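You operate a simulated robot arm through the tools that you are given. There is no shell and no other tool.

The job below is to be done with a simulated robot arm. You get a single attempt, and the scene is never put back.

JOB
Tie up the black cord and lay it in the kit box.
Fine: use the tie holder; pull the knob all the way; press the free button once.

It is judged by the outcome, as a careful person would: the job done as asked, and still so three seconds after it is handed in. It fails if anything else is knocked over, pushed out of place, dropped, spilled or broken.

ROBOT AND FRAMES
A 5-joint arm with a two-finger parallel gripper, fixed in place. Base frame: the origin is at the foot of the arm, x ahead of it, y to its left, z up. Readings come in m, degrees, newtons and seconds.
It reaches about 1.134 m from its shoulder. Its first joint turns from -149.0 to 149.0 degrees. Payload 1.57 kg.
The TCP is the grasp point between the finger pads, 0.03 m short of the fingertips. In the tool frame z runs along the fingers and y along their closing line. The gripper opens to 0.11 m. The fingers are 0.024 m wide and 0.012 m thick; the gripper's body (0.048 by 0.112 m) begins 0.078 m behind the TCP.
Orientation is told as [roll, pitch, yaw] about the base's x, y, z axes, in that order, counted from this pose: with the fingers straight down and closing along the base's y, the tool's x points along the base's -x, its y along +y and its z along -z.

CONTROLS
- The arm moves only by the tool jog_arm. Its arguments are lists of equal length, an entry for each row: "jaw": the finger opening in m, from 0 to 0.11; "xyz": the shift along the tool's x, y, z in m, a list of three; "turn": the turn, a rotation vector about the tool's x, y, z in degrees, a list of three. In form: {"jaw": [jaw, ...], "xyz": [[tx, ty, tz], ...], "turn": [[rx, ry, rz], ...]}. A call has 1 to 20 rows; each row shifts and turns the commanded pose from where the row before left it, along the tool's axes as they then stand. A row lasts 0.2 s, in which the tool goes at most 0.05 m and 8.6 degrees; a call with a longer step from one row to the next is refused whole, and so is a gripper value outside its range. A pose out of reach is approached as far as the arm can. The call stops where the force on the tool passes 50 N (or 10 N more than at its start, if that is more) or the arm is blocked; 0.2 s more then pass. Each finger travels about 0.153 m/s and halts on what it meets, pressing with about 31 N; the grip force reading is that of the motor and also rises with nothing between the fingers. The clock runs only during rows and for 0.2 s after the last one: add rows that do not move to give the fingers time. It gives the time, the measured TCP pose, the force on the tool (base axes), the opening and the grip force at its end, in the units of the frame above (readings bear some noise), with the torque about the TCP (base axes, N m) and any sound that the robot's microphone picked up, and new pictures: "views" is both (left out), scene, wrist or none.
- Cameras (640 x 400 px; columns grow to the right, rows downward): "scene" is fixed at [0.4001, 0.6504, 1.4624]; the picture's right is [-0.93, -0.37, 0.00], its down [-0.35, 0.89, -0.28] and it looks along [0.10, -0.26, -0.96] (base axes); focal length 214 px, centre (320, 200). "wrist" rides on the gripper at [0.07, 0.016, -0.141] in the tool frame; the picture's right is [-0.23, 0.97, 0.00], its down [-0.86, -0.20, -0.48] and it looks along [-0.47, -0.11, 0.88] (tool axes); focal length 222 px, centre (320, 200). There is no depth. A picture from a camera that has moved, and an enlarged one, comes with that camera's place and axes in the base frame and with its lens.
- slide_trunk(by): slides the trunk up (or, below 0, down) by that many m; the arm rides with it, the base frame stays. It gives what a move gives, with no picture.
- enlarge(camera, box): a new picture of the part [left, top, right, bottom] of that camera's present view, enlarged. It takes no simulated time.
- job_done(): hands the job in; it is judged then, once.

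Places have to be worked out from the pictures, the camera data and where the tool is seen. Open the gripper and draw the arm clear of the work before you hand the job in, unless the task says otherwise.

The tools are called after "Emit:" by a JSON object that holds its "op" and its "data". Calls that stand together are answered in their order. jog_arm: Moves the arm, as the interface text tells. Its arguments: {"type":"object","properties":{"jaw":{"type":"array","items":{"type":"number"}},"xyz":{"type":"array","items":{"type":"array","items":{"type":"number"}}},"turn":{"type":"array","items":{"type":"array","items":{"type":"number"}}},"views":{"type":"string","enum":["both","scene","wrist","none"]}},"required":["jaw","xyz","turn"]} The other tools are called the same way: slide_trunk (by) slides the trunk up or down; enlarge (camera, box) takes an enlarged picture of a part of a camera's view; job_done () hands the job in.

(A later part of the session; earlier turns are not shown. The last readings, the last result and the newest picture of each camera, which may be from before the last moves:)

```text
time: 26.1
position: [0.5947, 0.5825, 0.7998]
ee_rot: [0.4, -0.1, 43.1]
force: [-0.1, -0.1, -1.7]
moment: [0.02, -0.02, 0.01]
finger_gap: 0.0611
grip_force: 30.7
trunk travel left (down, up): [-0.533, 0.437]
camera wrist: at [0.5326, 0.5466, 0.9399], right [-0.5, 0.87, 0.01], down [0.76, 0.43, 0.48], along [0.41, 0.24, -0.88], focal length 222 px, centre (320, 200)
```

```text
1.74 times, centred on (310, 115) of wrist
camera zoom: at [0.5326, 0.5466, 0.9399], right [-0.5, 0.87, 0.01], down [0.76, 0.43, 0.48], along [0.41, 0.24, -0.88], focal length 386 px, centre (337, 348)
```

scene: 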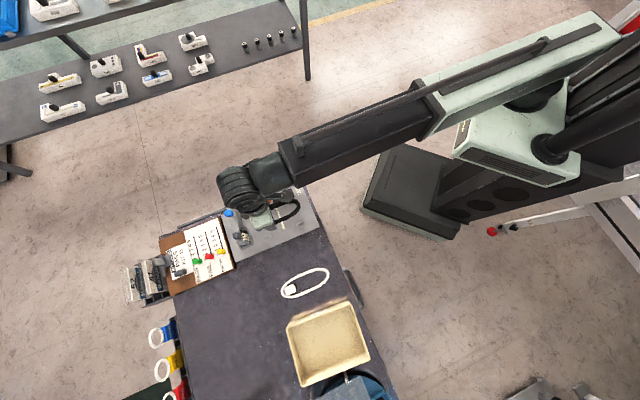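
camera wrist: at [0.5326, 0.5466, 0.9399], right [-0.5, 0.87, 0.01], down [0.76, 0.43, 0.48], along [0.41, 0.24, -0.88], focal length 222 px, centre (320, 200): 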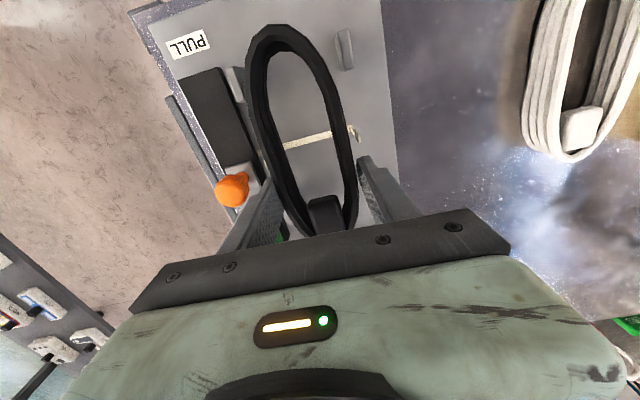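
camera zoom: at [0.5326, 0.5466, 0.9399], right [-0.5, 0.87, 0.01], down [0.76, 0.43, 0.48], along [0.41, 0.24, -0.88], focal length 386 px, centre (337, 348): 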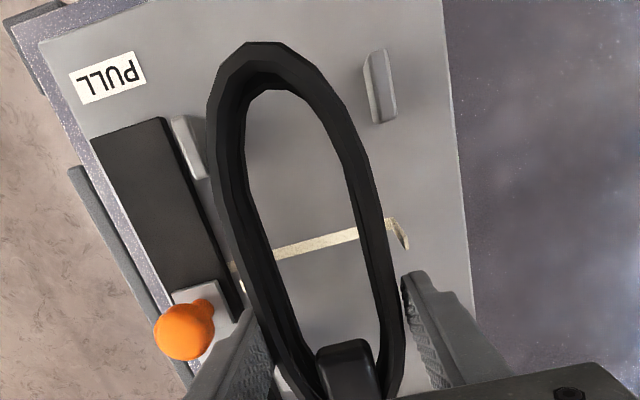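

Clearances look good, with the tie tabs just outside the cord sides. I'll lower another 20 mm.

Emit:
{"op": "slide_trunk", "data": {"by": -0.02}}

Emit:
{"op": "jog_arm", "data": {"jaw": [0.055], "xyz": [[0, 0, 0]], "turn": [[0, 0, 0]], "views": "wrist"}}

Emit:
{"op": "enlarge", "data": {"camera": "wrist", "box": [180, 0, 440, 230]}}

```text
time: 26.8
position: [0.5961, 0.5823, 0.7783]
ee_rot: [0.3, -0.1, 43.0]
force: [0.2, 0.6, -1.7]
moment: [0.07, -0.04, 0.01]
finger_gap: 0.0611
grip_force: 30.4
trunk travel left (down, up): [-0.513, 0.457]
```

```text
time: 27.2
position: [0.5953, 0.5826, 0.7794]
ee_rot: [0.3, -0.2, 43.0]
force: [0.3, -1.1, -1.8]
moment: [0.02, -0.01, -0.02]
finger_gap: 0.0611
grip_force: 31.2
trunk travel left (down, up): [-0.513, 0.457]
camera wrist: at [0.5326, 0.5466, 0.9199], right [-0.5, 0.87, 0.01], down [0.76, 0.43, 0.48], along [0.41, 0.24, -0.88], focal length 222 px, centre (320, 200)
```

wrist: 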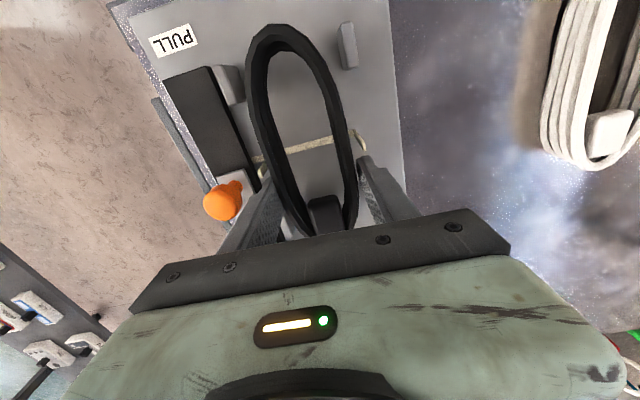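

```text
1.74 times, centred on (310, 115) of wrist
camera zoom: at [0.5326, 0.5466, 0.9199], right [-0.5, 0.87, 0.01], down [0.76, 0.43, 0.48], along [0.41, 0.24, -0.88], focal length 386 px, centre (337, 348)
```

zoom: 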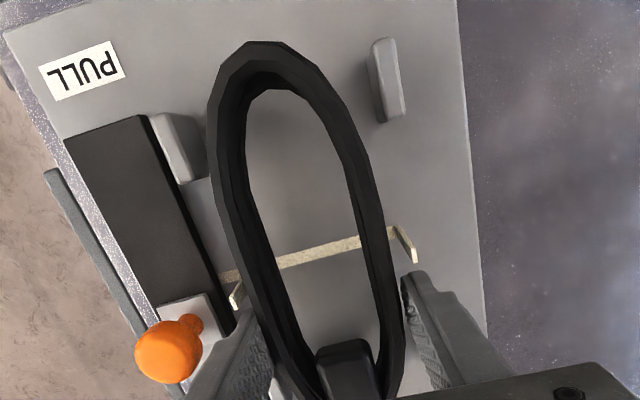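

The cord sits squarely between both tabs and all four posts. I'll lower in small steps until its weight is taken by the plate.

Emit:
{"op": "slide_trunk", "data": {"by": -0.012}}

Emit:
{"op": "jog_arm", "data": {"jaw": [0.055], "xyz": [[0, 0, 0]], "turn": [[0, 0, 0]], "views": "wrist"}}

```text
time: 27.8
position: [0.5972, 0.5818, 0.7674]
ee_rot: [0.3, 0.0, 43.0]
force: [0.3, 0.8, -1.8]
moment: [0.03, -0.01, 0.02]
finger_gap: 0.0609
grip_force: 30.9
trunk travel left (down, up): [-0.501, 0.469]
```

```text
time: 28.2
position: [0.5957, 0.5817, 0.768]
ee_rot: [0.3, -0.1, 42.9]
force: [0.1, 0.0, -1.4]
moment: [0.05, 0.0, 0.01]
finger_gap: 0.0609
grip_force: 30.9
trunk travel left (down, up): [-0.501, 0.469]
camera wrist: at [0.5326, 0.5466, 0.9079], right [-0.5, 0.87, 0.01], down [0.76, 0.43, 0.48], along [0.41, 0.24, -0.88], focal length 222 px, centre (320, 200)
```

wrist: 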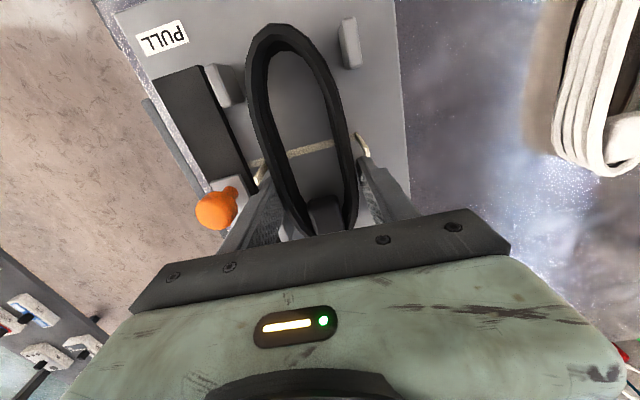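

Still carrying the weight at z≈0.767, so I'll go down another 2.5 mm.

Emit:
{"op": "slide_trunk", "data": {"by": -0.0025}}

```text
time: 28.7
position: [0.597, 0.5832, 0.7651]
ee_rot: [0.3, -0.1, 43.0]
force: [1.2, -0.5, -1.5]
moment: [0.01, -0.05, 0.0]
finger_gap: 0.0609
grip_force: 31.5
trunk travel left (down, up): [-0.498, 0.472]
```

No contact yet, so another 2 mm.

Emit:
{"op": "slide_trunk", "data": {"by": -0.002}}

```text
time: 29.3
position: [0.5967, 0.5812, 0.7642]
ee_rot: [0.3, -0.4, 43.2]
force: [8.5, 8.2, 27.9]
moment: [-0.85, -0.37, 0.56]
finger_gap: 0.061
grip_force: 31.4
trunk travel left (down, up): [-0.496, 0.474]
```

Contact now, 28 N. I'll look before doing anything else.

Emit:
{"op": "jog_arm", "data": {"jaw": [0.055], "xyz": [[0, 0, 0]], "turn": [[0, 0, 0]]}}

Emit:
{"op": "enlarge", "data": {"camera": "wrist", "box": [180, 0, 440, 230]}}

Emit:
{"op": "enlarge", "data": {"camera": "scene", "box": [200, 170, 360, 270]}}

```text
time: 29.7
position: [0.5958, 0.5811, 0.7646]
ee_rot: [0.3, -0.3, 43.0]
force: [12.1, 12.0, 31.4]
moment: [-0.47, -0.58, 0.68]
finger_gap: 0.061
grip_force: 30.5
trunk travel left (down, up): [-0.496, 0.474]
camera wrist: at [0.532, 0.546, 0.9047], right [-0.5, 0.87, 0.01], down [0.76, 0.43, 0.48], along [0.42, 0.25, -0.88], focal length 222 px, centre (320, 200)
```

scene: 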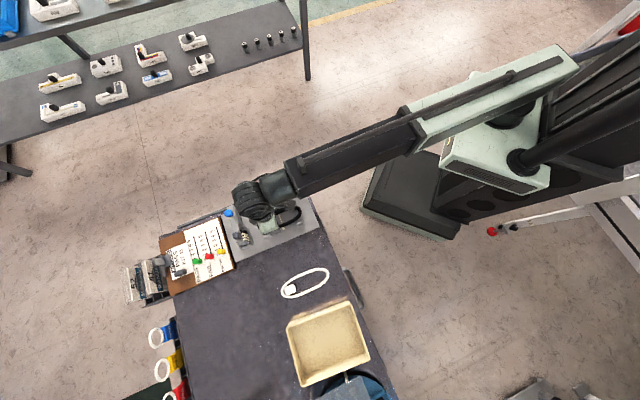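
wrist: 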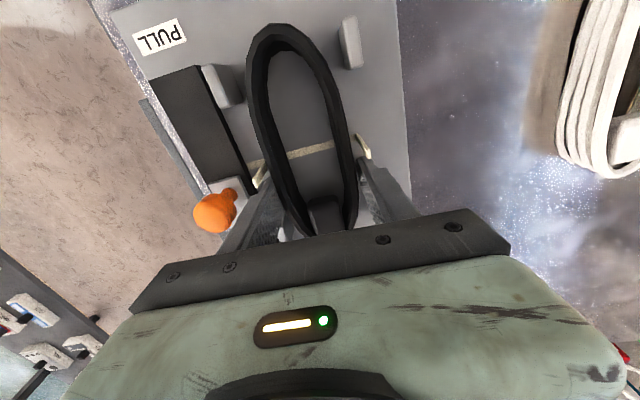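

```text
1.74 times, centred on (310, 115) of wrist
camera zoom: at [0.532, 0.546, 0.9047], right [-0.5, 0.87, 0.01], down [0.76, 0.43, 0.48], along [0.42, 0.25, -0.88], focal length 386 px, centre (337, 348)
```

zoom: 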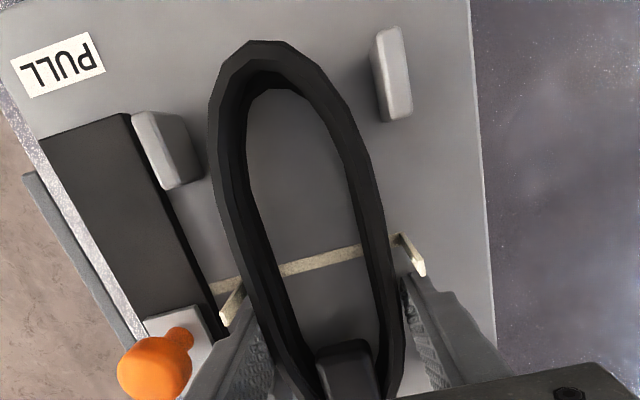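

```text
4.00 times, centred on (280, 220) of scene
camera zoom: at [0.4001, 0.6504, 1.4624], right [-0.93, -0.37, 0.0], down [-0.35, 0.89, -0.28], along [0.1, -0.26, -0.96], focal length 858 px, centre (480, 120)
```

zoom: 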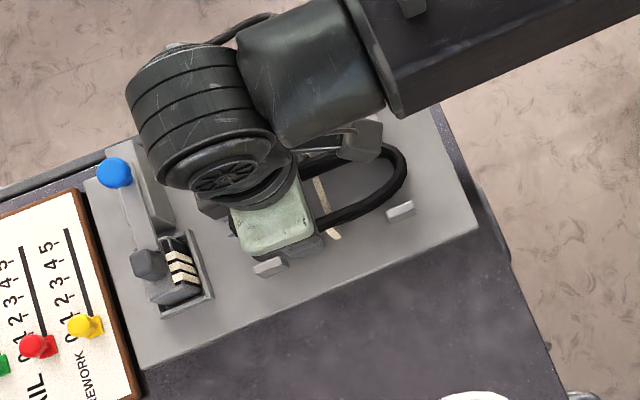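

The cord is lying on the plate between the posts. I'll back off 1.5 mm to relieve the load before opening.

Emit:
{"op": "slide_trunk", "data": {"by": 0.0015}}

```text
time: 30.2
position: [0.5949, 0.5825, 0.7647]
ee_rot: [0.3, -0.1, 43.0]
force: [5.3, 6.4, 8.6]
moment: [0.44, -0.34, 0.06]
finger_gap: 0.0609
grip_force: 31.0
trunk travel left (down, up): [-0.498, 0.472]
```

Load is down to about 10 N. I'll open slowly to 70 mm, which keeps the fingers clear of the black slide bar.

Emit:
{"op": "jog_arm", "data": {"jaw": [0.062, 0.064, 0.067, 0.07, 0.07], "xyz": [[0, 0, 0], [0, 0, 0], [0, 0, 0], [0, 0, 0], [0, 0, 0]], "turn": [[0, 0, 0], [0, 0, 0], [0, 0, 0], [0, 0, 0], [0, 0, 0]], "views": "wrist"}}

Emit:
{"op": "enlarge", "data": {"camera": "wrist", "box": [180, 0, 440, 230]}}

```text
time: 31.4
position: [0.5971, 0.5835, 0.7641]
ee_rot: [0.3, -0.1, 43.0]
force: [0.6, 1.0, -0.3]
moment: [-0.01, 0.0, -0.03]
finger_gap: 0.0699
grip_force: 0.1
trunk travel left (down, up): [-0.498, 0.472]
camera wrist: at [0.5325, 0.5465, 0.905], right [-0.5, 0.87, 0.01], down [0.76, 0.43, 0.48], along [0.41, 0.24, -0.88], focal length 222 px, centre (320, 200)
```

wrist: 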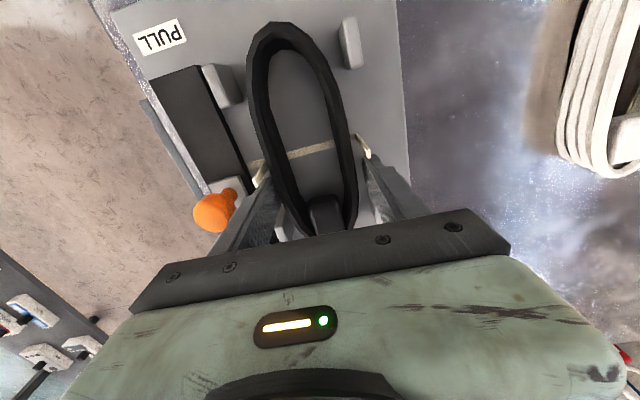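

```text
1.74 times, centred on (310, 115) of wrist
camera zoom: at [0.5325, 0.5465, 0.905], right [-0.5, 0.87, 0.01], down [0.76, 0.43, 0.48], along [0.41, 0.24, -0.88], focal length 386 px, centre (337, 348)
```

zoom: 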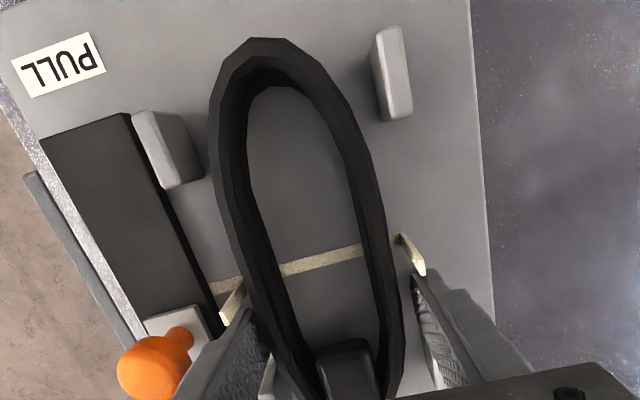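

Released cleanly. I'll raise straight up, then check the cord's seating.

Emit:
{"op": "slide_trunk", "data": {"by": 0.1}}

Emit:
{"op": "jog_arm", "data": {"jaw": [0.07], "xyz": [[0, 0, 0]], "turn": [[0, 0, 0]]}}

Emit:
{"op": "enlarge", "data": {"camera": "wrist", "box": [180, 0, 440, 230]}}

```text
time: 32.7
position: [0.596, 0.5824, 0.8642]
ee_rot: [0.3, 0.0, 43.0]
force: [0.4, -1.1, 0.1]
moment: [-0.01, -0.02, 0.01]
finger_gap: 0.07
grip_force: 0.0
trunk travel left (down, up): [-0.598, 0.372]
```

```text
time: 33.1
position: [0.5953, 0.5829, 0.8645]
ee_rot: [0.3, -0.1, 43.0]
force: [0.0, -0.8, 0.6]
moment: [-0.02, -0.02, -0.01]
finger_gap: 0.0701
grip_force: 0.1
trunk travel left (down, up): [-0.598, 0.372]
camera wrist: at [0.5325, 0.5465, 1.005], right [-0.5, 0.87, 0.01], down [0.76, 0.43, 0.48], along [0.41, 0.24, -0.88], focal length 222 px, centre (320, 200)
```

scene: 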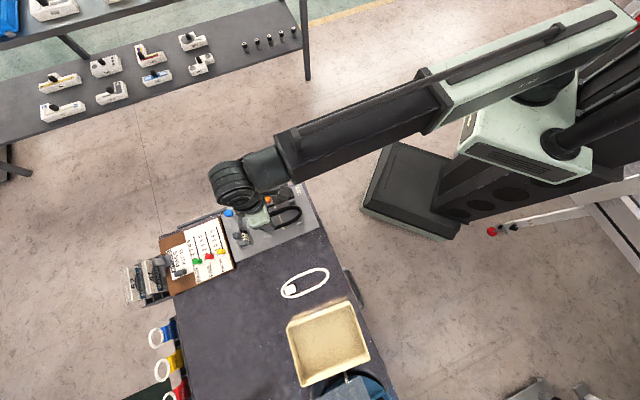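
wrist: 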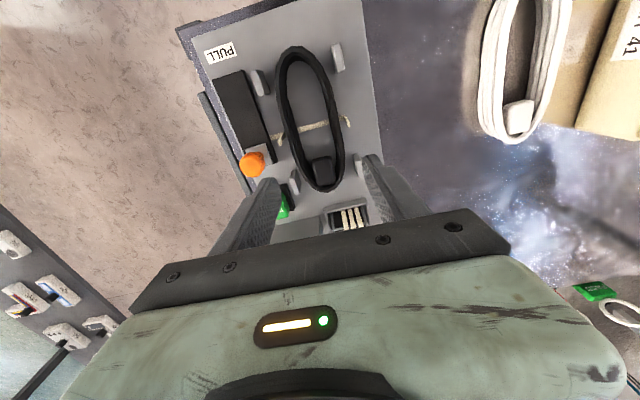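

```text
1.74 times, centred on (310, 115) of wrist
camera zoom: at [0.5325, 0.5465, 1.005], right [-0.5, 0.87, 0.01], down [0.76, 0.43, 0.48], along [0.41, 0.24, -0.88], focal length 386 px, centre (337, 348)
```

zoom: 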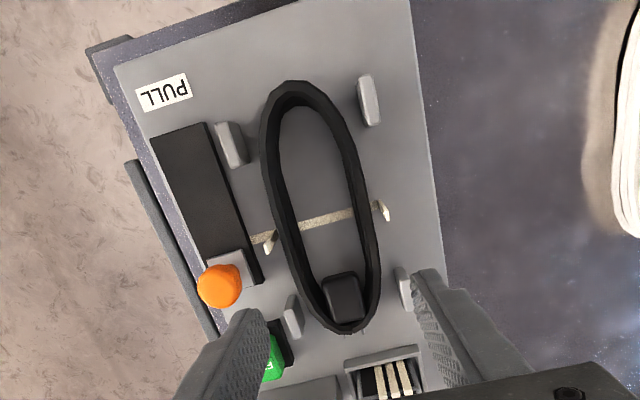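

The cord is seated centrally, and the knob is at X≈-0.081, Y≈0.823, Z≈0.77. I'll spin back so the fingers close along the slide direction, which keeps them clear of posts and tabs, and move above the knob at this height.

Emit:
{"op": "jog_arm", "data": {"jaw": [0.06, 0.05, 0.045, 0.045, 0.045, 0.045, 0.045, 0.045, 0.045, 0.045, 0.045, 0.045, 0.045, 0.045], "xyz": [[0, 0, 0], [0, 0, 0], [0, 0, 0], [0, 0, 0], [0, 0, 0], [0, 0, 0], [0, 0, 0], [0, 0, 0], [0, 0, 0], [0, 0, 0], [0, 0, 0], [-0.036, -0.005, 0], [-0.036, -0.005, 0], [0, 0, 0]], "turn": [[0, 0, 8], [0, 0, 8], [0, 0, 8], [0, 0, 8], [0, 0, 8], [0, 0, 8], [0, 0, 8], [0, 0, 8], [0, 0, 8], [0, 0, 8], [0, 0, 8], [0, 0, 0], [0, 0, 0], [0, 0, 0]]}}

Emit:
{"op": "enlarge", "data": {"camera": "wrist", "box": [200, 60, 440, 220]}}

```text
time: 36.1
position: [0.6379, 0.5227, 0.8645]
ee_rot: [0.1, 0.3, -45.1]
force: [-0.1, 0.1, 0.6]
moment: [0.0, 0.0, -0.03]
finger_gap: 0.0451
grip_force: 0.0
trunk travel left (down, up): [-0.598, 0.372]
camera wrist: at [0.5999, 0.5837, 1.0055], right [0.85, 0.53, 0.0], down [0.46, -0.75, 0.47], along [0.25, -0.4, -0.88], focal length 222 px, centre (320, 200)
```

scene: 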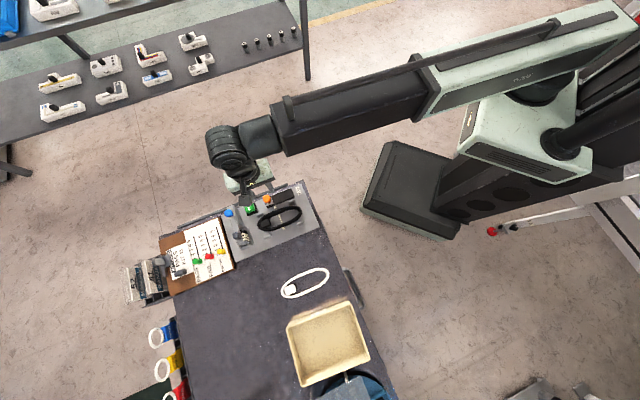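
wrist: 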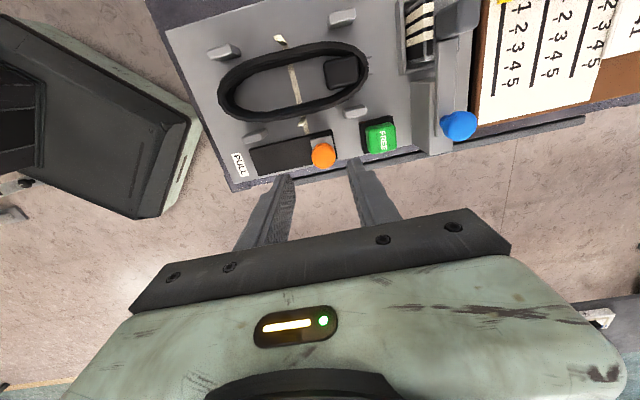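

```text
2.50 times, centred on (320, 140) of wrist
camera zoom: at [0.5999, 0.5837, 1.0055], right [0.85, 0.53, 0.0], down [0.46, -0.75, 0.47], along [0.25, -0.4, -0.88], focal length 555 px, centre (320, 350)
```

zoom: 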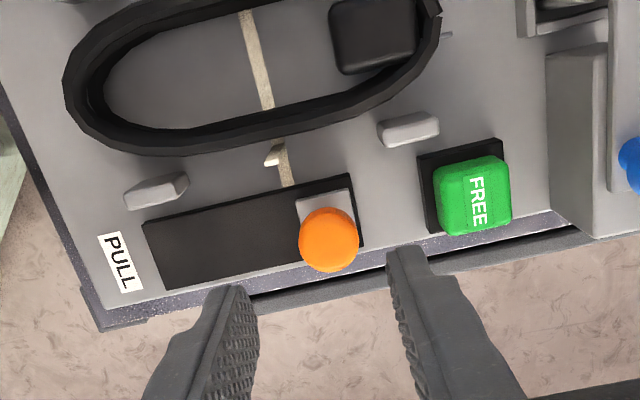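

The fingers straddle the knob. I'll shift 2–3 mm to centre on it, then lower 50 mm and look.

Emit:
{"op": "jog_arm", "data": {"jaw": [0.045], "xyz": [[-0.0015, 0.003, 0]], "turn": [[0, 0, 0]], "views": "none"}}

Emit:
{"op": "slide_trunk", "data": {"by": -0.05}}

Emit:
{"op": "jog_arm", "data": {"jaw": [0.045], "xyz": [[0, 0, 0]], "turn": [[0, 0, 0]]}}

Emit:
{"op": "enlarge", "data": {"camera": "wrist", "box": [200, 60, 440, 220]}}

Emit:
{"op": "enlarge", "data": {"camera": "scene", "box": [200, 170, 360, 270]}}

```text
time: 36.5
position: [0.6436, 0.5236, 0.8641]
ee_rot: [0.1, 0.3, -45.0]
force: [-0.4, 0.4, 0.1]
moment: [0.01, 0.01, 0.02]
finger_gap: 0.045
grip_force: 0.1
trunk travel left (down, up): [-0.598, 0.372]
```

```text
time: 37.4
position: [0.6418, 0.5251, 0.8148]
ee_rot: [0.0, 0.3, -44.9]
force: [-0.1, 0.2, 0.0]
moment: [0.02, 0.01, 0.02]
finger_gap: 0.045
grip_force: 0.1
trunk travel left (down, up): [-0.548, 0.422]
```

```text
time: 37.8
position: [0.6418, 0.5248, 0.8139]
ee_rot: [0.1, 0.3, -45.0]
force: [-0.2, 0.3, 0.0]
moment: [-0.01, -0.01, 0.01]
finger_gap: 0.0449
grip_force: 0.0
trunk travel left (down, up): [-0.548, 0.422]
camera wrist: at [0.6032, 0.5847, 0.9555], right [0.85, 0.53, 0.0], down [0.46, -0.75, 0.47], along [0.25, -0.4, -0.88], focal length 222 px, centre (320, 200)
```

scene: 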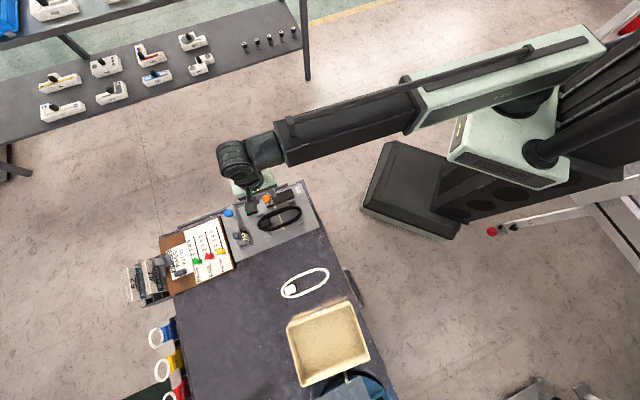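
wrist: 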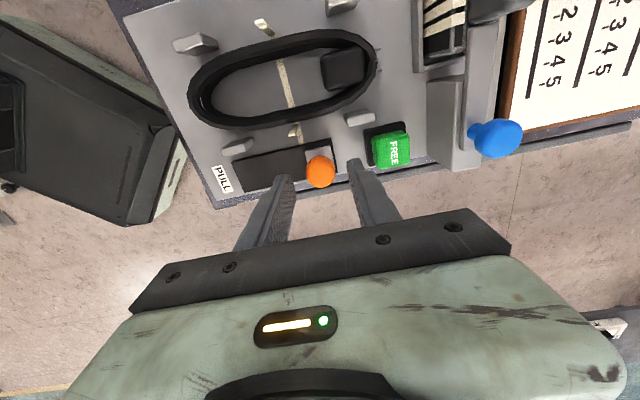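

```text
2.50 times, centred on (320, 140) of wrist
camera zoom: at [0.6032, 0.5847, 0.9555], right [0.85, 0.53, 0.0], down [0.46, -0.75, 0.47], along [0.25, -0.4, -0.88], focal length 555 px, centre (320, 350)
```

zoom: 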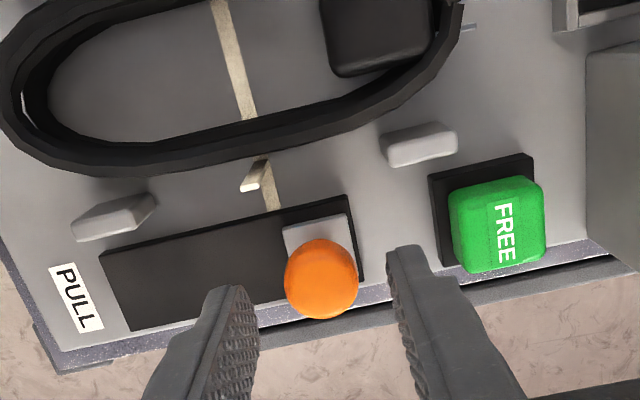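

```text
4.00 times, centred on (280, 220) of scene
camera zoom: at [0.4001, 0.6504, 1.4624], right [-0.93, -0.37, 0.0], down [-0.35, 0.89, -0.28], along [0.1, -0.26, -0.96], focal length 858 px, centre (480, 120)
```

zoom: 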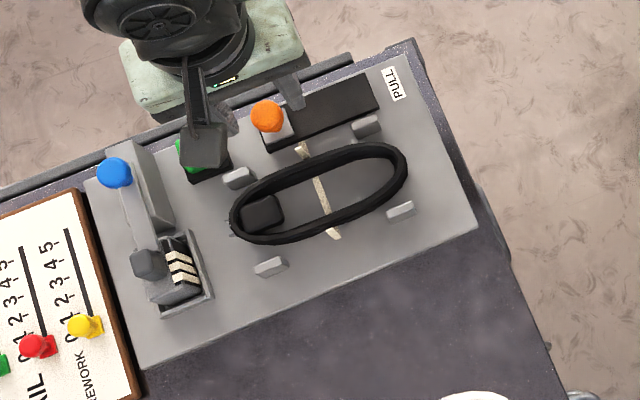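

Centred on the knob, with the free finger clear of the FREE button. I'll lower a further 28 mm.

Emit:
{"op": "slide_trunk", "data": {"by": -0.028}}

Emit:
{"op": "jog_arm", "data": {"jaw": [0.045], "xyz": [[0, 0, 0]], "turn": [[0, 0, 0]], "views": "wrist"}}

Emit:
{"op": "enlarge", "data": {"camera": "wrist", "box": [200, 60, 440, 220]}}

```text
time: 38.5
position: [0.6431, 0.5238, 0.7854]
ee_rot: [0.1, 0.3, -45.0]
force: [-0.2, -0.2, -0.7]
moment: [0.02, 0.02, -0.02]
finger_gap: 0.0449
grip_force: 0.0
trunk travel left (down, up): [-0.52, 0.45]
```

```text
time: 39.0
position: [0.6425, 0.5246, 0.7871]
ee_rot: [0.2, 0.3, -45.0]
force: [0.1, 0.2, 0.2]
moment: [-0.01, -0.02, 0.02]
finger_gap: 0.0449
grip_force: 0.2
trunk travel left (down, up): [-0.52, 0.45]
camera wrist: at [0.6032, 0.5847, 0.9275], right [0.85, 0.53, 0.0], down [0.46, -0.75, 0.47], along [0.25, -0.4, -0.88], focal length 222 px, centre (320, 200)
```

wrist: 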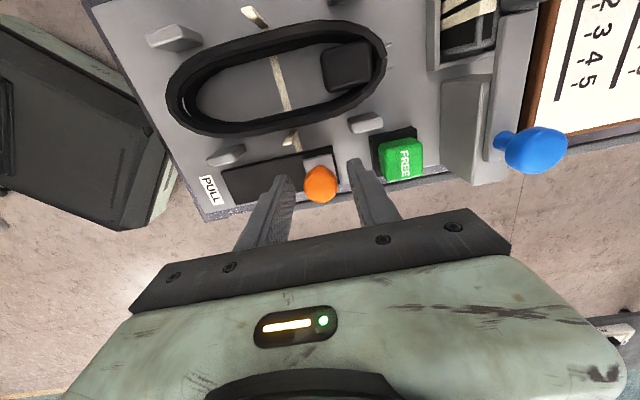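

```text
2.50 times, centred on (320, 140) of wrist
camera zoom: at [0.6032, 0.5847, 0.9275], right [0.85, 0.53, 0.0], down [0.46, -0.75, 0.47], along [0.25, -0.4, -0.88], focal length 555 px, centre (320, 350)
```

zoom: 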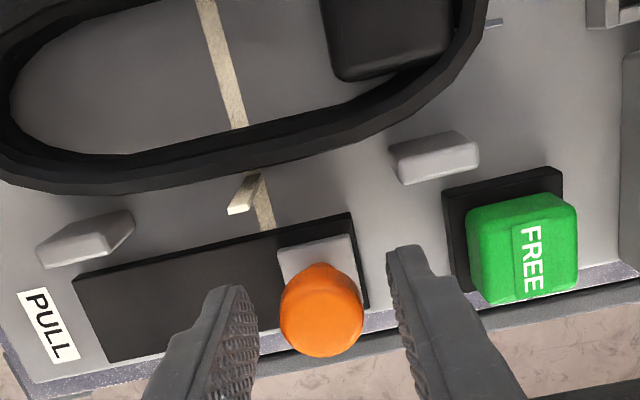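

The ball lies between the fingertips at about the right height. I'll close on it.

Emit:
{"op": "jog_arm", "data": {"jaw": [0.038, 0.032, 0.028, 0.024, 0.02, 0.02], "xyz": [[0, 0, 0], [0, 0, 0], [0, 0, 0], [0, 0, 0], [0, 0, 0], [0, 0, 0]], "turn": [[0, 0, 0], [0, 0, 0], [0, 0, 0], [0, 0, 0], [0, 0, 0], [0, 0, 0]], "views": "wrist"}}

Emit:
{"op": "enlarge", "data": {"camera": "wrist", "box": [200, 60, 440, 220]}}

```text
time: 40.4
position: [0.6419, 0.5238, 0.7847]
ee_rot: [0.1, 0.3, -45.1]
force: [-0.4, 0.2, 0.0]
moment: [0.06, -0.04, 0.02]
finger_gap: 0.0249
grip_force: 36.3
trunk travel left (down, up): [-0.52, 0.45]
camera wrist: at [0.6032, 0.5847, 0.9275], right [0.85, 0.53, 0.0], down [0.46, -0.75, 0.47], along [0.25, -0.4, -0.88], focal length 222 px, centre (320, 200)
```

wrist: 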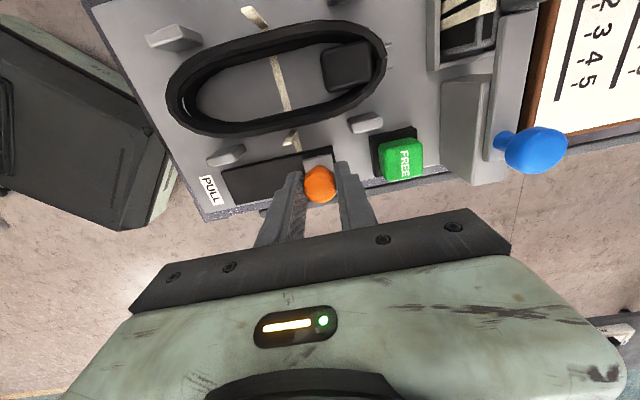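

```text
2.50 times, centred on (320, 140) of wrist
camera zoom: at [0.6032, 0.5847, 0.9275], right [0.85, 0.53, 0.0], down [0.46, -0.75, 0.47], along [0.25, -0.4, -0.88], focal length 555 px, centre (320, 350)
```

zoom: 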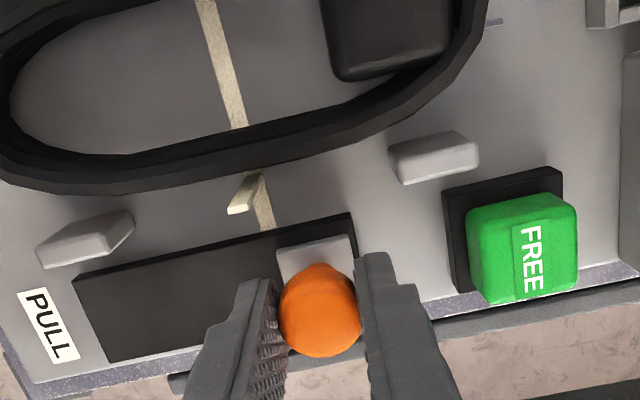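

The knob is held (24.9 mm). I'll pull along -Y for 30 mm first and watch force and pictures.

Emit:
{"op": "jog_arm", "data": {"jaw": [0.02, 0.02, 0.02, 0.02, 0.02, 0.02], "xyz": [[0, -0.006, 0], [0, -0.006, 0], [0, -0.006, 0], [0, -0.006, 0], [0, -0.006, 0], [0, 0, 0]], "turn": [[0, 0, 0], [0, 0, 0], [0, 0, 0], [0, 0, 0], [0, 0, 0], [0, 0, 0]]}}

Emit:
{"op": "enlarge", "data": {"camera": "wrist", "box": [200, 40, 440, 220]}}

```text
time: 41.8
position: [0.6207, 0.5025, 0.7863]
ee_rot: [0.1, 0.2, -45.1]
force: [2.8, -0.7, 1.0]
moment: [-0.14, -0.18, 0.01]
finger_gap: 0.0245
grip_force: 37.1
trunk travel left (down, up): [-0.52, 0.45]
camera wrist: at [0.5823, 0.5638, 0.9275], right [0.85, 0.53, 0.0], down [0.46, -0.75, 0.47], along [0.25, -0.4, -0.88], focal length 222 px, centre (320, 200)
```

scene: 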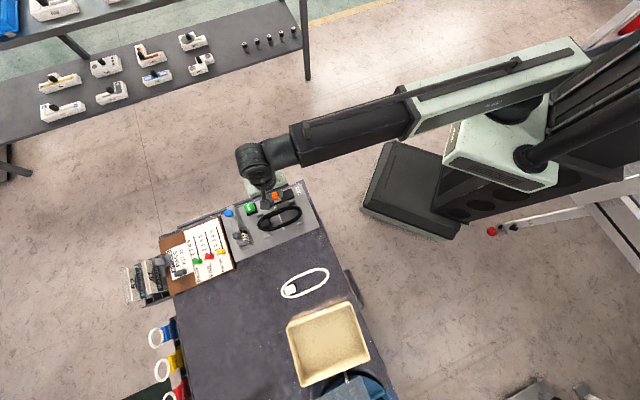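
wrist: 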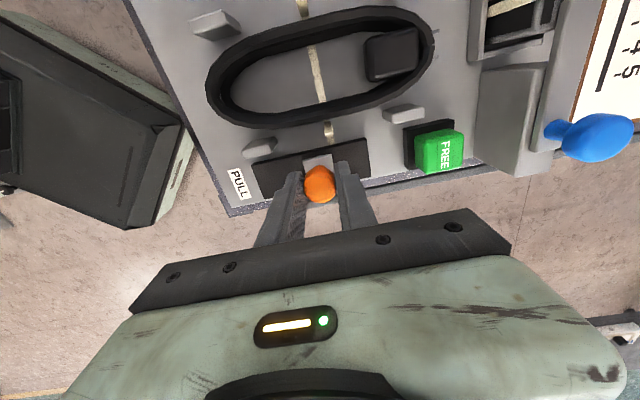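

```text
2.22 times, centred on (320, 130) of wrist
camera zoom: at [0.5823, 0.5638, 0.9275], right [0.85, 0.53, 0.0], down [0.46, -0.75, 0.47], along [0.25, -0.4, -0.88], focal length 494 px, centre (320, 356)
```

zoom: 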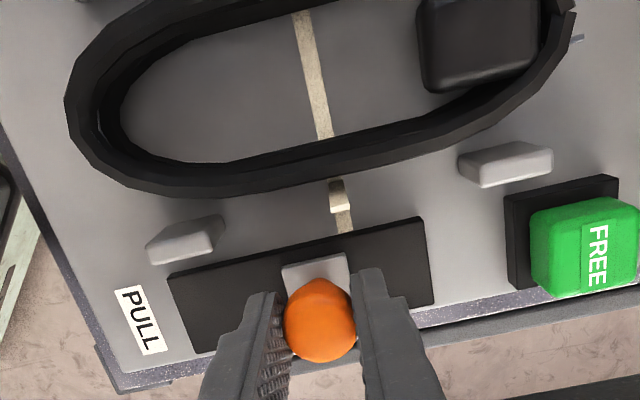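

The slider moves freely at about 3 N. I'll keep pulling.

Emit:
{"op": "jog_arm", "data": {"jaw": [0.02, 0.02, 0.02, 0.02, 0.02, 0.02, 0.02, 0.02, 0.02], "xyz": [[0, -0.006, 0], [0, -0.006, 0], [0, -0.006, 0], [0, -0.006, 0], [0, -0.004, 0], [0, -0.004, 0], [0, -0.003, 0], [0, -0.003, 0], [0, 0, 0]], "turn": [[0, 0, 0], [0, 0, 0], [0, 0, 0], [0, 0, 0], [0, 0, 0], [0, 0, 0], [0, 0, 0], [0, 0, 0], [0, 0, 0]]}}

Emit:
{"op": "enlarge", "data": {"camera": "wrist", "box": [200, 40, 440, 220]}}

```text
time: 43.5
position: [0.5999, 0.4819, 0.7869]
ee_rot: [1.0, 0.2, -45.0]
force: [10.3, 10.3, 8.7]
moment: [0.33, -0.19, 0.02]
finger_gap: 0.0248
grip_force: 35.9
trunk travel left (down, up): [-0.52, 0.45]
stopped in row 8: the force on the tool passed its limit at 54 N (the readings are from after the stop); the commanded pose is now the measured one
camera wrist: at [0.5593, 0.541, 0.9275], right [0.85, 0.53, 0.02], down [0.46, -0.75, 0.47], along [0.26, -0.39, -0.88], focal length 222 px, centre (320, 200)
```

scene: 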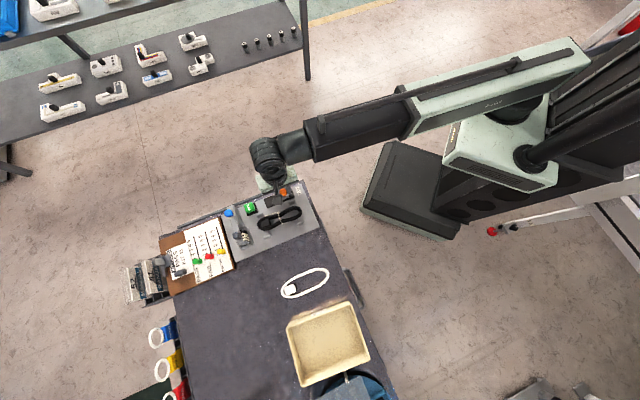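
wrist: 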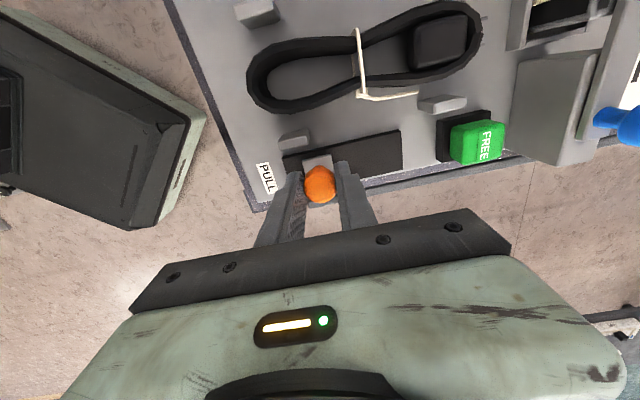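

```text
2.22 times, centred on (320, 130) of wrist
camera zoom: at [0.5593, 0.541, 0.9275], right [0.85, 0.53, 0.02], down [0.46, -0.75, 0.47], along [0.26, -0.39, -0.88], focal length 494 px, centre (320, 356)
```

zoom: 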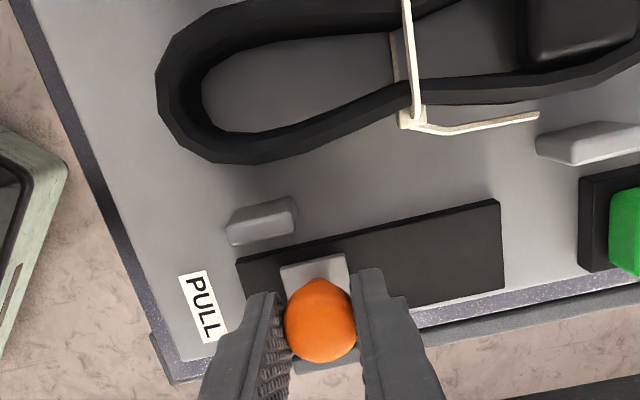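

The tie has cinched the cord and the pull stopped at 54 N with the knob at Y≈0.765. Some dark slot still shows beyond the slider, so I'll test whether it travels further with small steps.

Emit:
{"op": "jog_arm", "data": {"jaw": [0.02, 0.02, 0.02, 0.02, 0.02], "xyz": [[0, -0.002, 0], [0, -0.002, 0], [0, -0.002, 0], [0, -0.002, 0], [0, 0, 0]], "turn": [[0, 0, 0], [0, 0, 0], [0, 0, 0], [0, 0, 0], [0, 0, 0]]}}

Emit:
{"op": "enlarge", "data": {"camera": "wrist", "box": [200, 40, 440, 220]}}

Emit:
{"op": "enlarge", "data": {"camera": "scene", "box": [200, 170, 360, 270]}}

```text
time: 44.1
position: [0.5998, 0.4816, 0.7873]
ee_rot: [1.7, 0.1, -45.0]
force: [9.0, 9.6, 6.4]
moment: [0.32, -0.2, 0.01]
finger_gap: 0.0247
grip_force: 36.4
trunk travel left (down, up): [-0.52, 0.45]
stopped in row 3: the force on the tool passed its limit at 52 N (the readings are from after the stop); the commanded pose is now the measured one
camera wrist: at [0.558, 0.5398, 0.9274], right [0.85, 0.53, 0.03], down [0.46, -0.76, 0.47], along [0.27, -0.39, -0.88], focal length 222 px, centre (320, 200)
```

scene: 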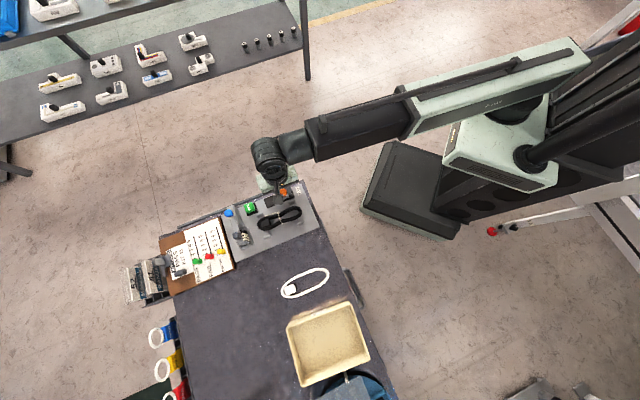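
wrist: 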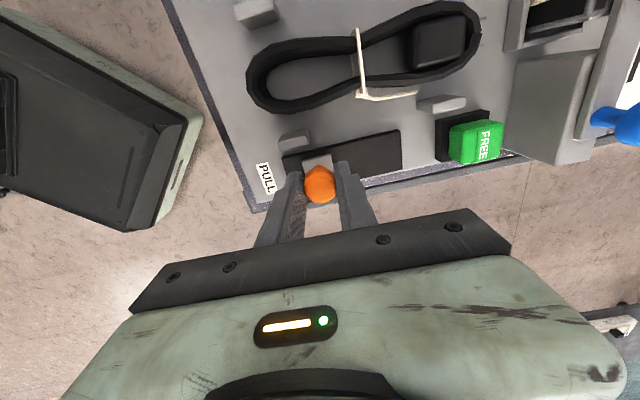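

```text
2.22 times, centred on (320, 130) of wrist
camera zoom: at [0.558, 0.5398, 0.9274], right [0.85, 0.53, 0.03], down [0.46, -0.76, 0.47], along [0.27, -0.39, -0.88], focal length 494 px, centre (320, 356)
```

zoom: 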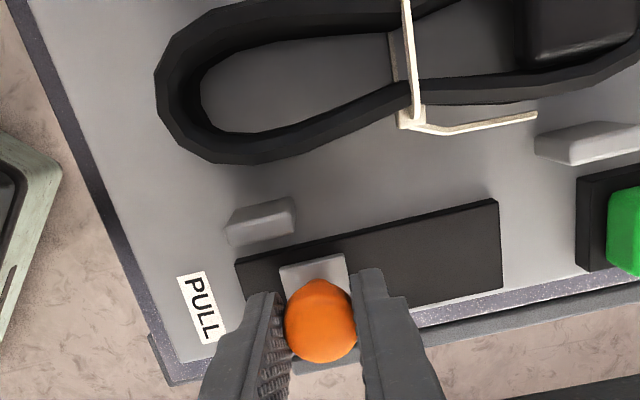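

```text
4.00 times, centred on (280, 220) of scene
camera zoom: at [0.4001, 0.6504, 1.4624], right [-0.93, -0.37, 0.0], down [-0.35, 0.89, -0.28], along [0.1, -0.26, -0.96], focal length 858 px, centre (480, 120)
```

zoom: 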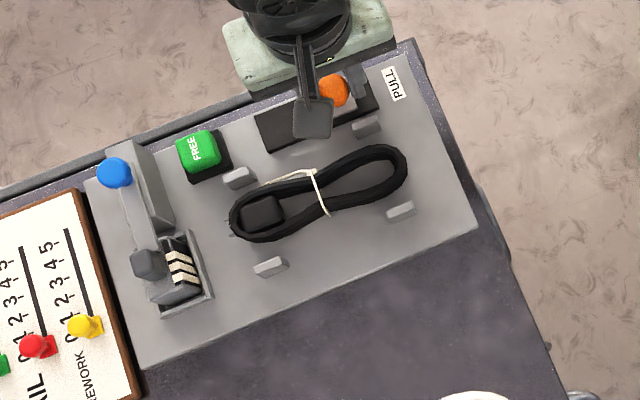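

The knob doesn't move any further at 50 N, only the tool tilts, so this is its end stop, and the tie is now drawn tight around the cord. I'll open the fingers, then lift clear.

Emit:
{"op": "jog_arm", "data": {"jaw": [0.03, 0.04, 0.045, 0.045], "xyz": [[0, 0, 0], [0, 0, 0], [0, 0, 0], [0, 0, 0]], "turn": [[0, 0, 0], [0, 0, 0], [0, 0, 0], [0, 0, 0]], "views": "wrist"}}

Emit:
{"op": "slide_trunk", "data": {"by": 0.06}}

Emit:
{"op": "jog_arm", "data": {"jaw": [0.045], "xyz": [[0, 0, 0]], "turn": [[0, 0, 0]]}}

Emit:
{"op": "enlarge", "data": {"camera": "wrist", "box": [200, 0, 500, 220]}}

```text
time: 45.1
position: [0.599, 0.4808, 0.7865]
ee_rot: [1.5, 0.2, -45.0]
force: [0.6, -0.7, -0.1]
moment: [0.01, -0.02, 0.0]
finger_gap: 0.045
grip_force: 0.0
trunk travel left (down, up): [-0.52, 0.45]
camera wrist: at [0.5571, 0.5391, 0.9278], right [0.85, 0.53, 0.02], down [0.46, -0.76, 0.47], along [0.27, -0.39, -0.88], focal length 222 px, centre (320, 200)
```

wrist: 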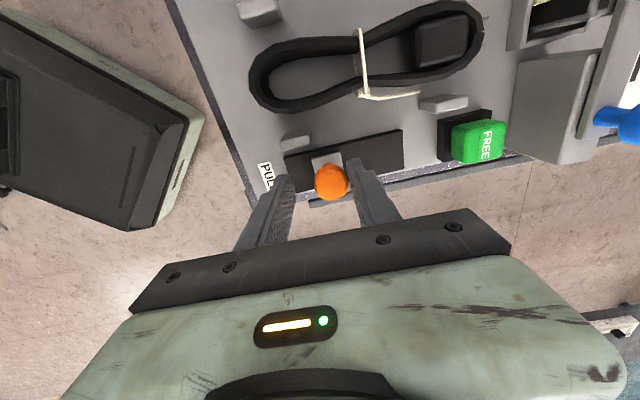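

```text
time: 46.1
position: [0.5991, 0.4798, 0.8463]
ee_rot: [1.6, 0.3, -45.0]
force: [0.8, -0.5, 0.4]
moment: [0.01, 0.0, 0.02]
finger_gap: 0.0448
grip_force: 0.1
trunk travel left (down, up): [-0.58, 0.39]
```

```text
time: 46.5
position: [0.5992, 0.4803, 0.8468]
ee_rot: [1.5, 0.3, -45.0]
force: [0.4, -0.4, 0.0]
moment: [0.01, -0.03, 0.02]
finger_gap: 0.045
grip_force: 0.1
trunk travel left (down, up): [-0.58, 0.39]
camera wrist: at [0.5572, 0.5391, 0.9878], right [0.85, 0.53, 0.02], down [0.46, -0.76, 0.47], along [0.27, -0.39, -0.88], focal length 222 px, centre (320, 200)
```

scene: 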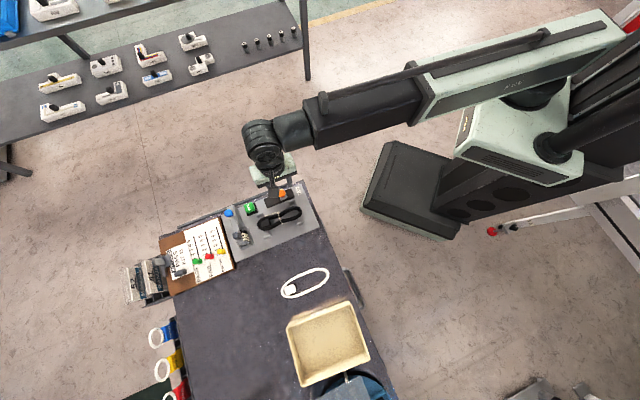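
wrist: 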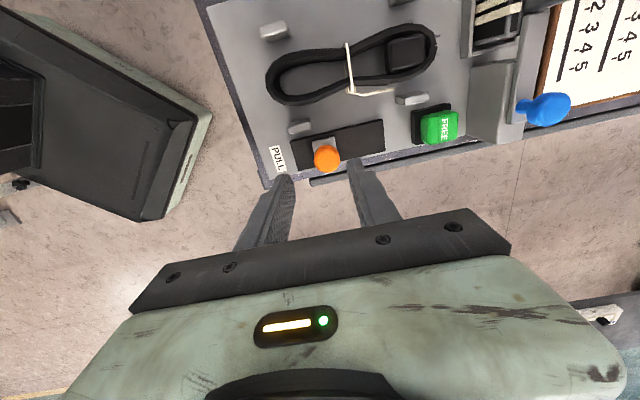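

```text
1.82 times, centred on (350, 110) of wrist
camera zoom: at [0.5572, 0.5391, 0.9878], right [0.85, 0.53, 0.02], down [0.46, -0.76, 0.47], along [0.27, -0.39, -0.88], focal length 404 px, centre (266, 364)
```

zoom: 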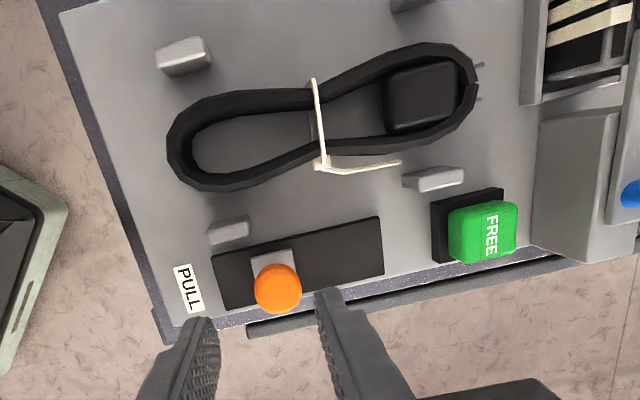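

The knob stays at its pulled end and the tie is drawn tight. I'll straighten the small tilt, close the fingers, and move above the FREE button at about X=-0.081, Y=0.889.

Emit:
{"op": "jog_arm", "data": {"jaw": [0.03, 0.015, 0.0, 0.0, 0.0, 0.0], "xyz": [[0, 0, 0], [0.001, 0.0314, 0], [0.001, 0.0314, 0], [0.001, 0.0314, 0], [0, 0.0314, 0], [0, 0, 0]], "turn": [[0.85, -1.27, 0], [0, 0, 0], [0, 0, 0], [0, 0, 0], [0, 0, 0], [0, 0, 0]]}}

Emit:
{"op": "enlarge", "data": {"camera": "wrist", "box": [200, 60, 440, 220]}}

Emit:
{"op": "enlarge", "data": {"camera": "scene", "box": [200, 170, 360, 270]}}

```text
time: 47.9
position: [0.6878, 0.5722, 0.8463]
ee_rot: [0.7, -1.0, -45.0]
force: [1.2, 0.0, -0.7]
moment: [-0.01, -0.02, -0.01]
finger_gap: 0.0001
grip_force: 21.6
trunk travel left (down, up): [-0.58, 0.39]
camera wrist: at [0.6455, 0.6337, 0.9859], right [0.85, 0.53, 0.02], down [0.45, -0.74, 0.49], along [0.27, -0.41, -0.87], focal length 222 px, centre (320, 200)
```

scene: 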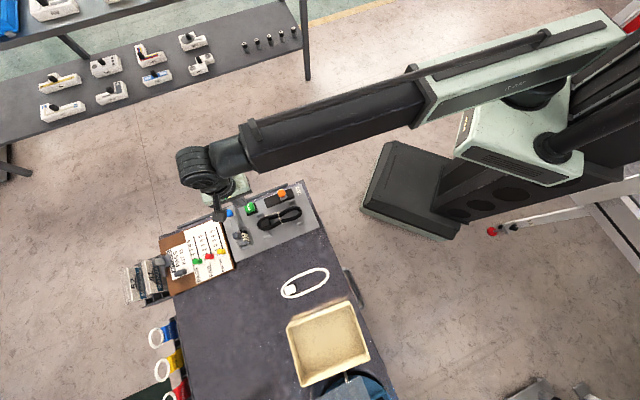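
wrist: 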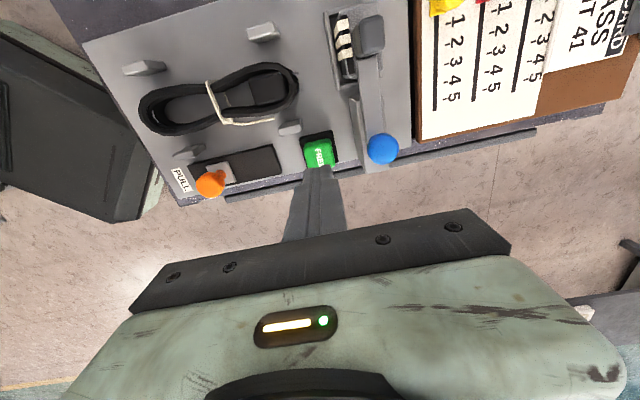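

```text
2.50 times, centred on (320, 140) of wrist
camera zoom: at [0.6455, 0.6337, 0.9859], right [0.85, 0.53, 0.02], down [0.45, -0.74, 0.49], along [0.27, -0.41, -0.87], focal length 555 px, centre (320, 350)
```

zoom: 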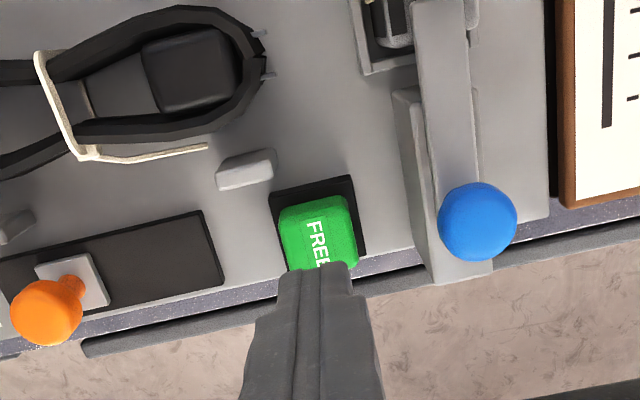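

```text
4.00 times, centred on (280, 220) of scene
camera zoom: at [0.4001, 0.6504, 1.4624], right [-0.93, -0.37, 0.0], down [-0.35, 0.89, -0.28], along [0.1, -0.26, -0.96], focal length 858 px, centre (480, 120)
```

zoom: 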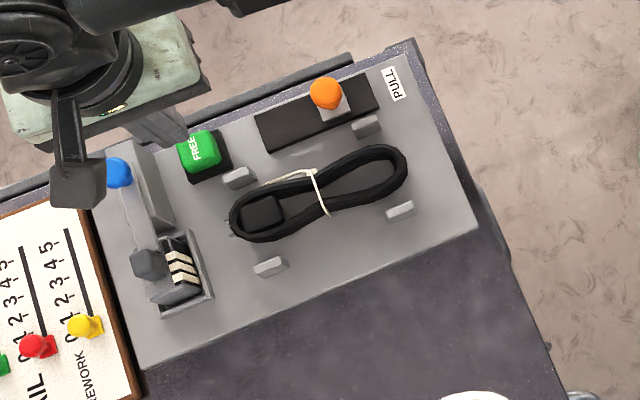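

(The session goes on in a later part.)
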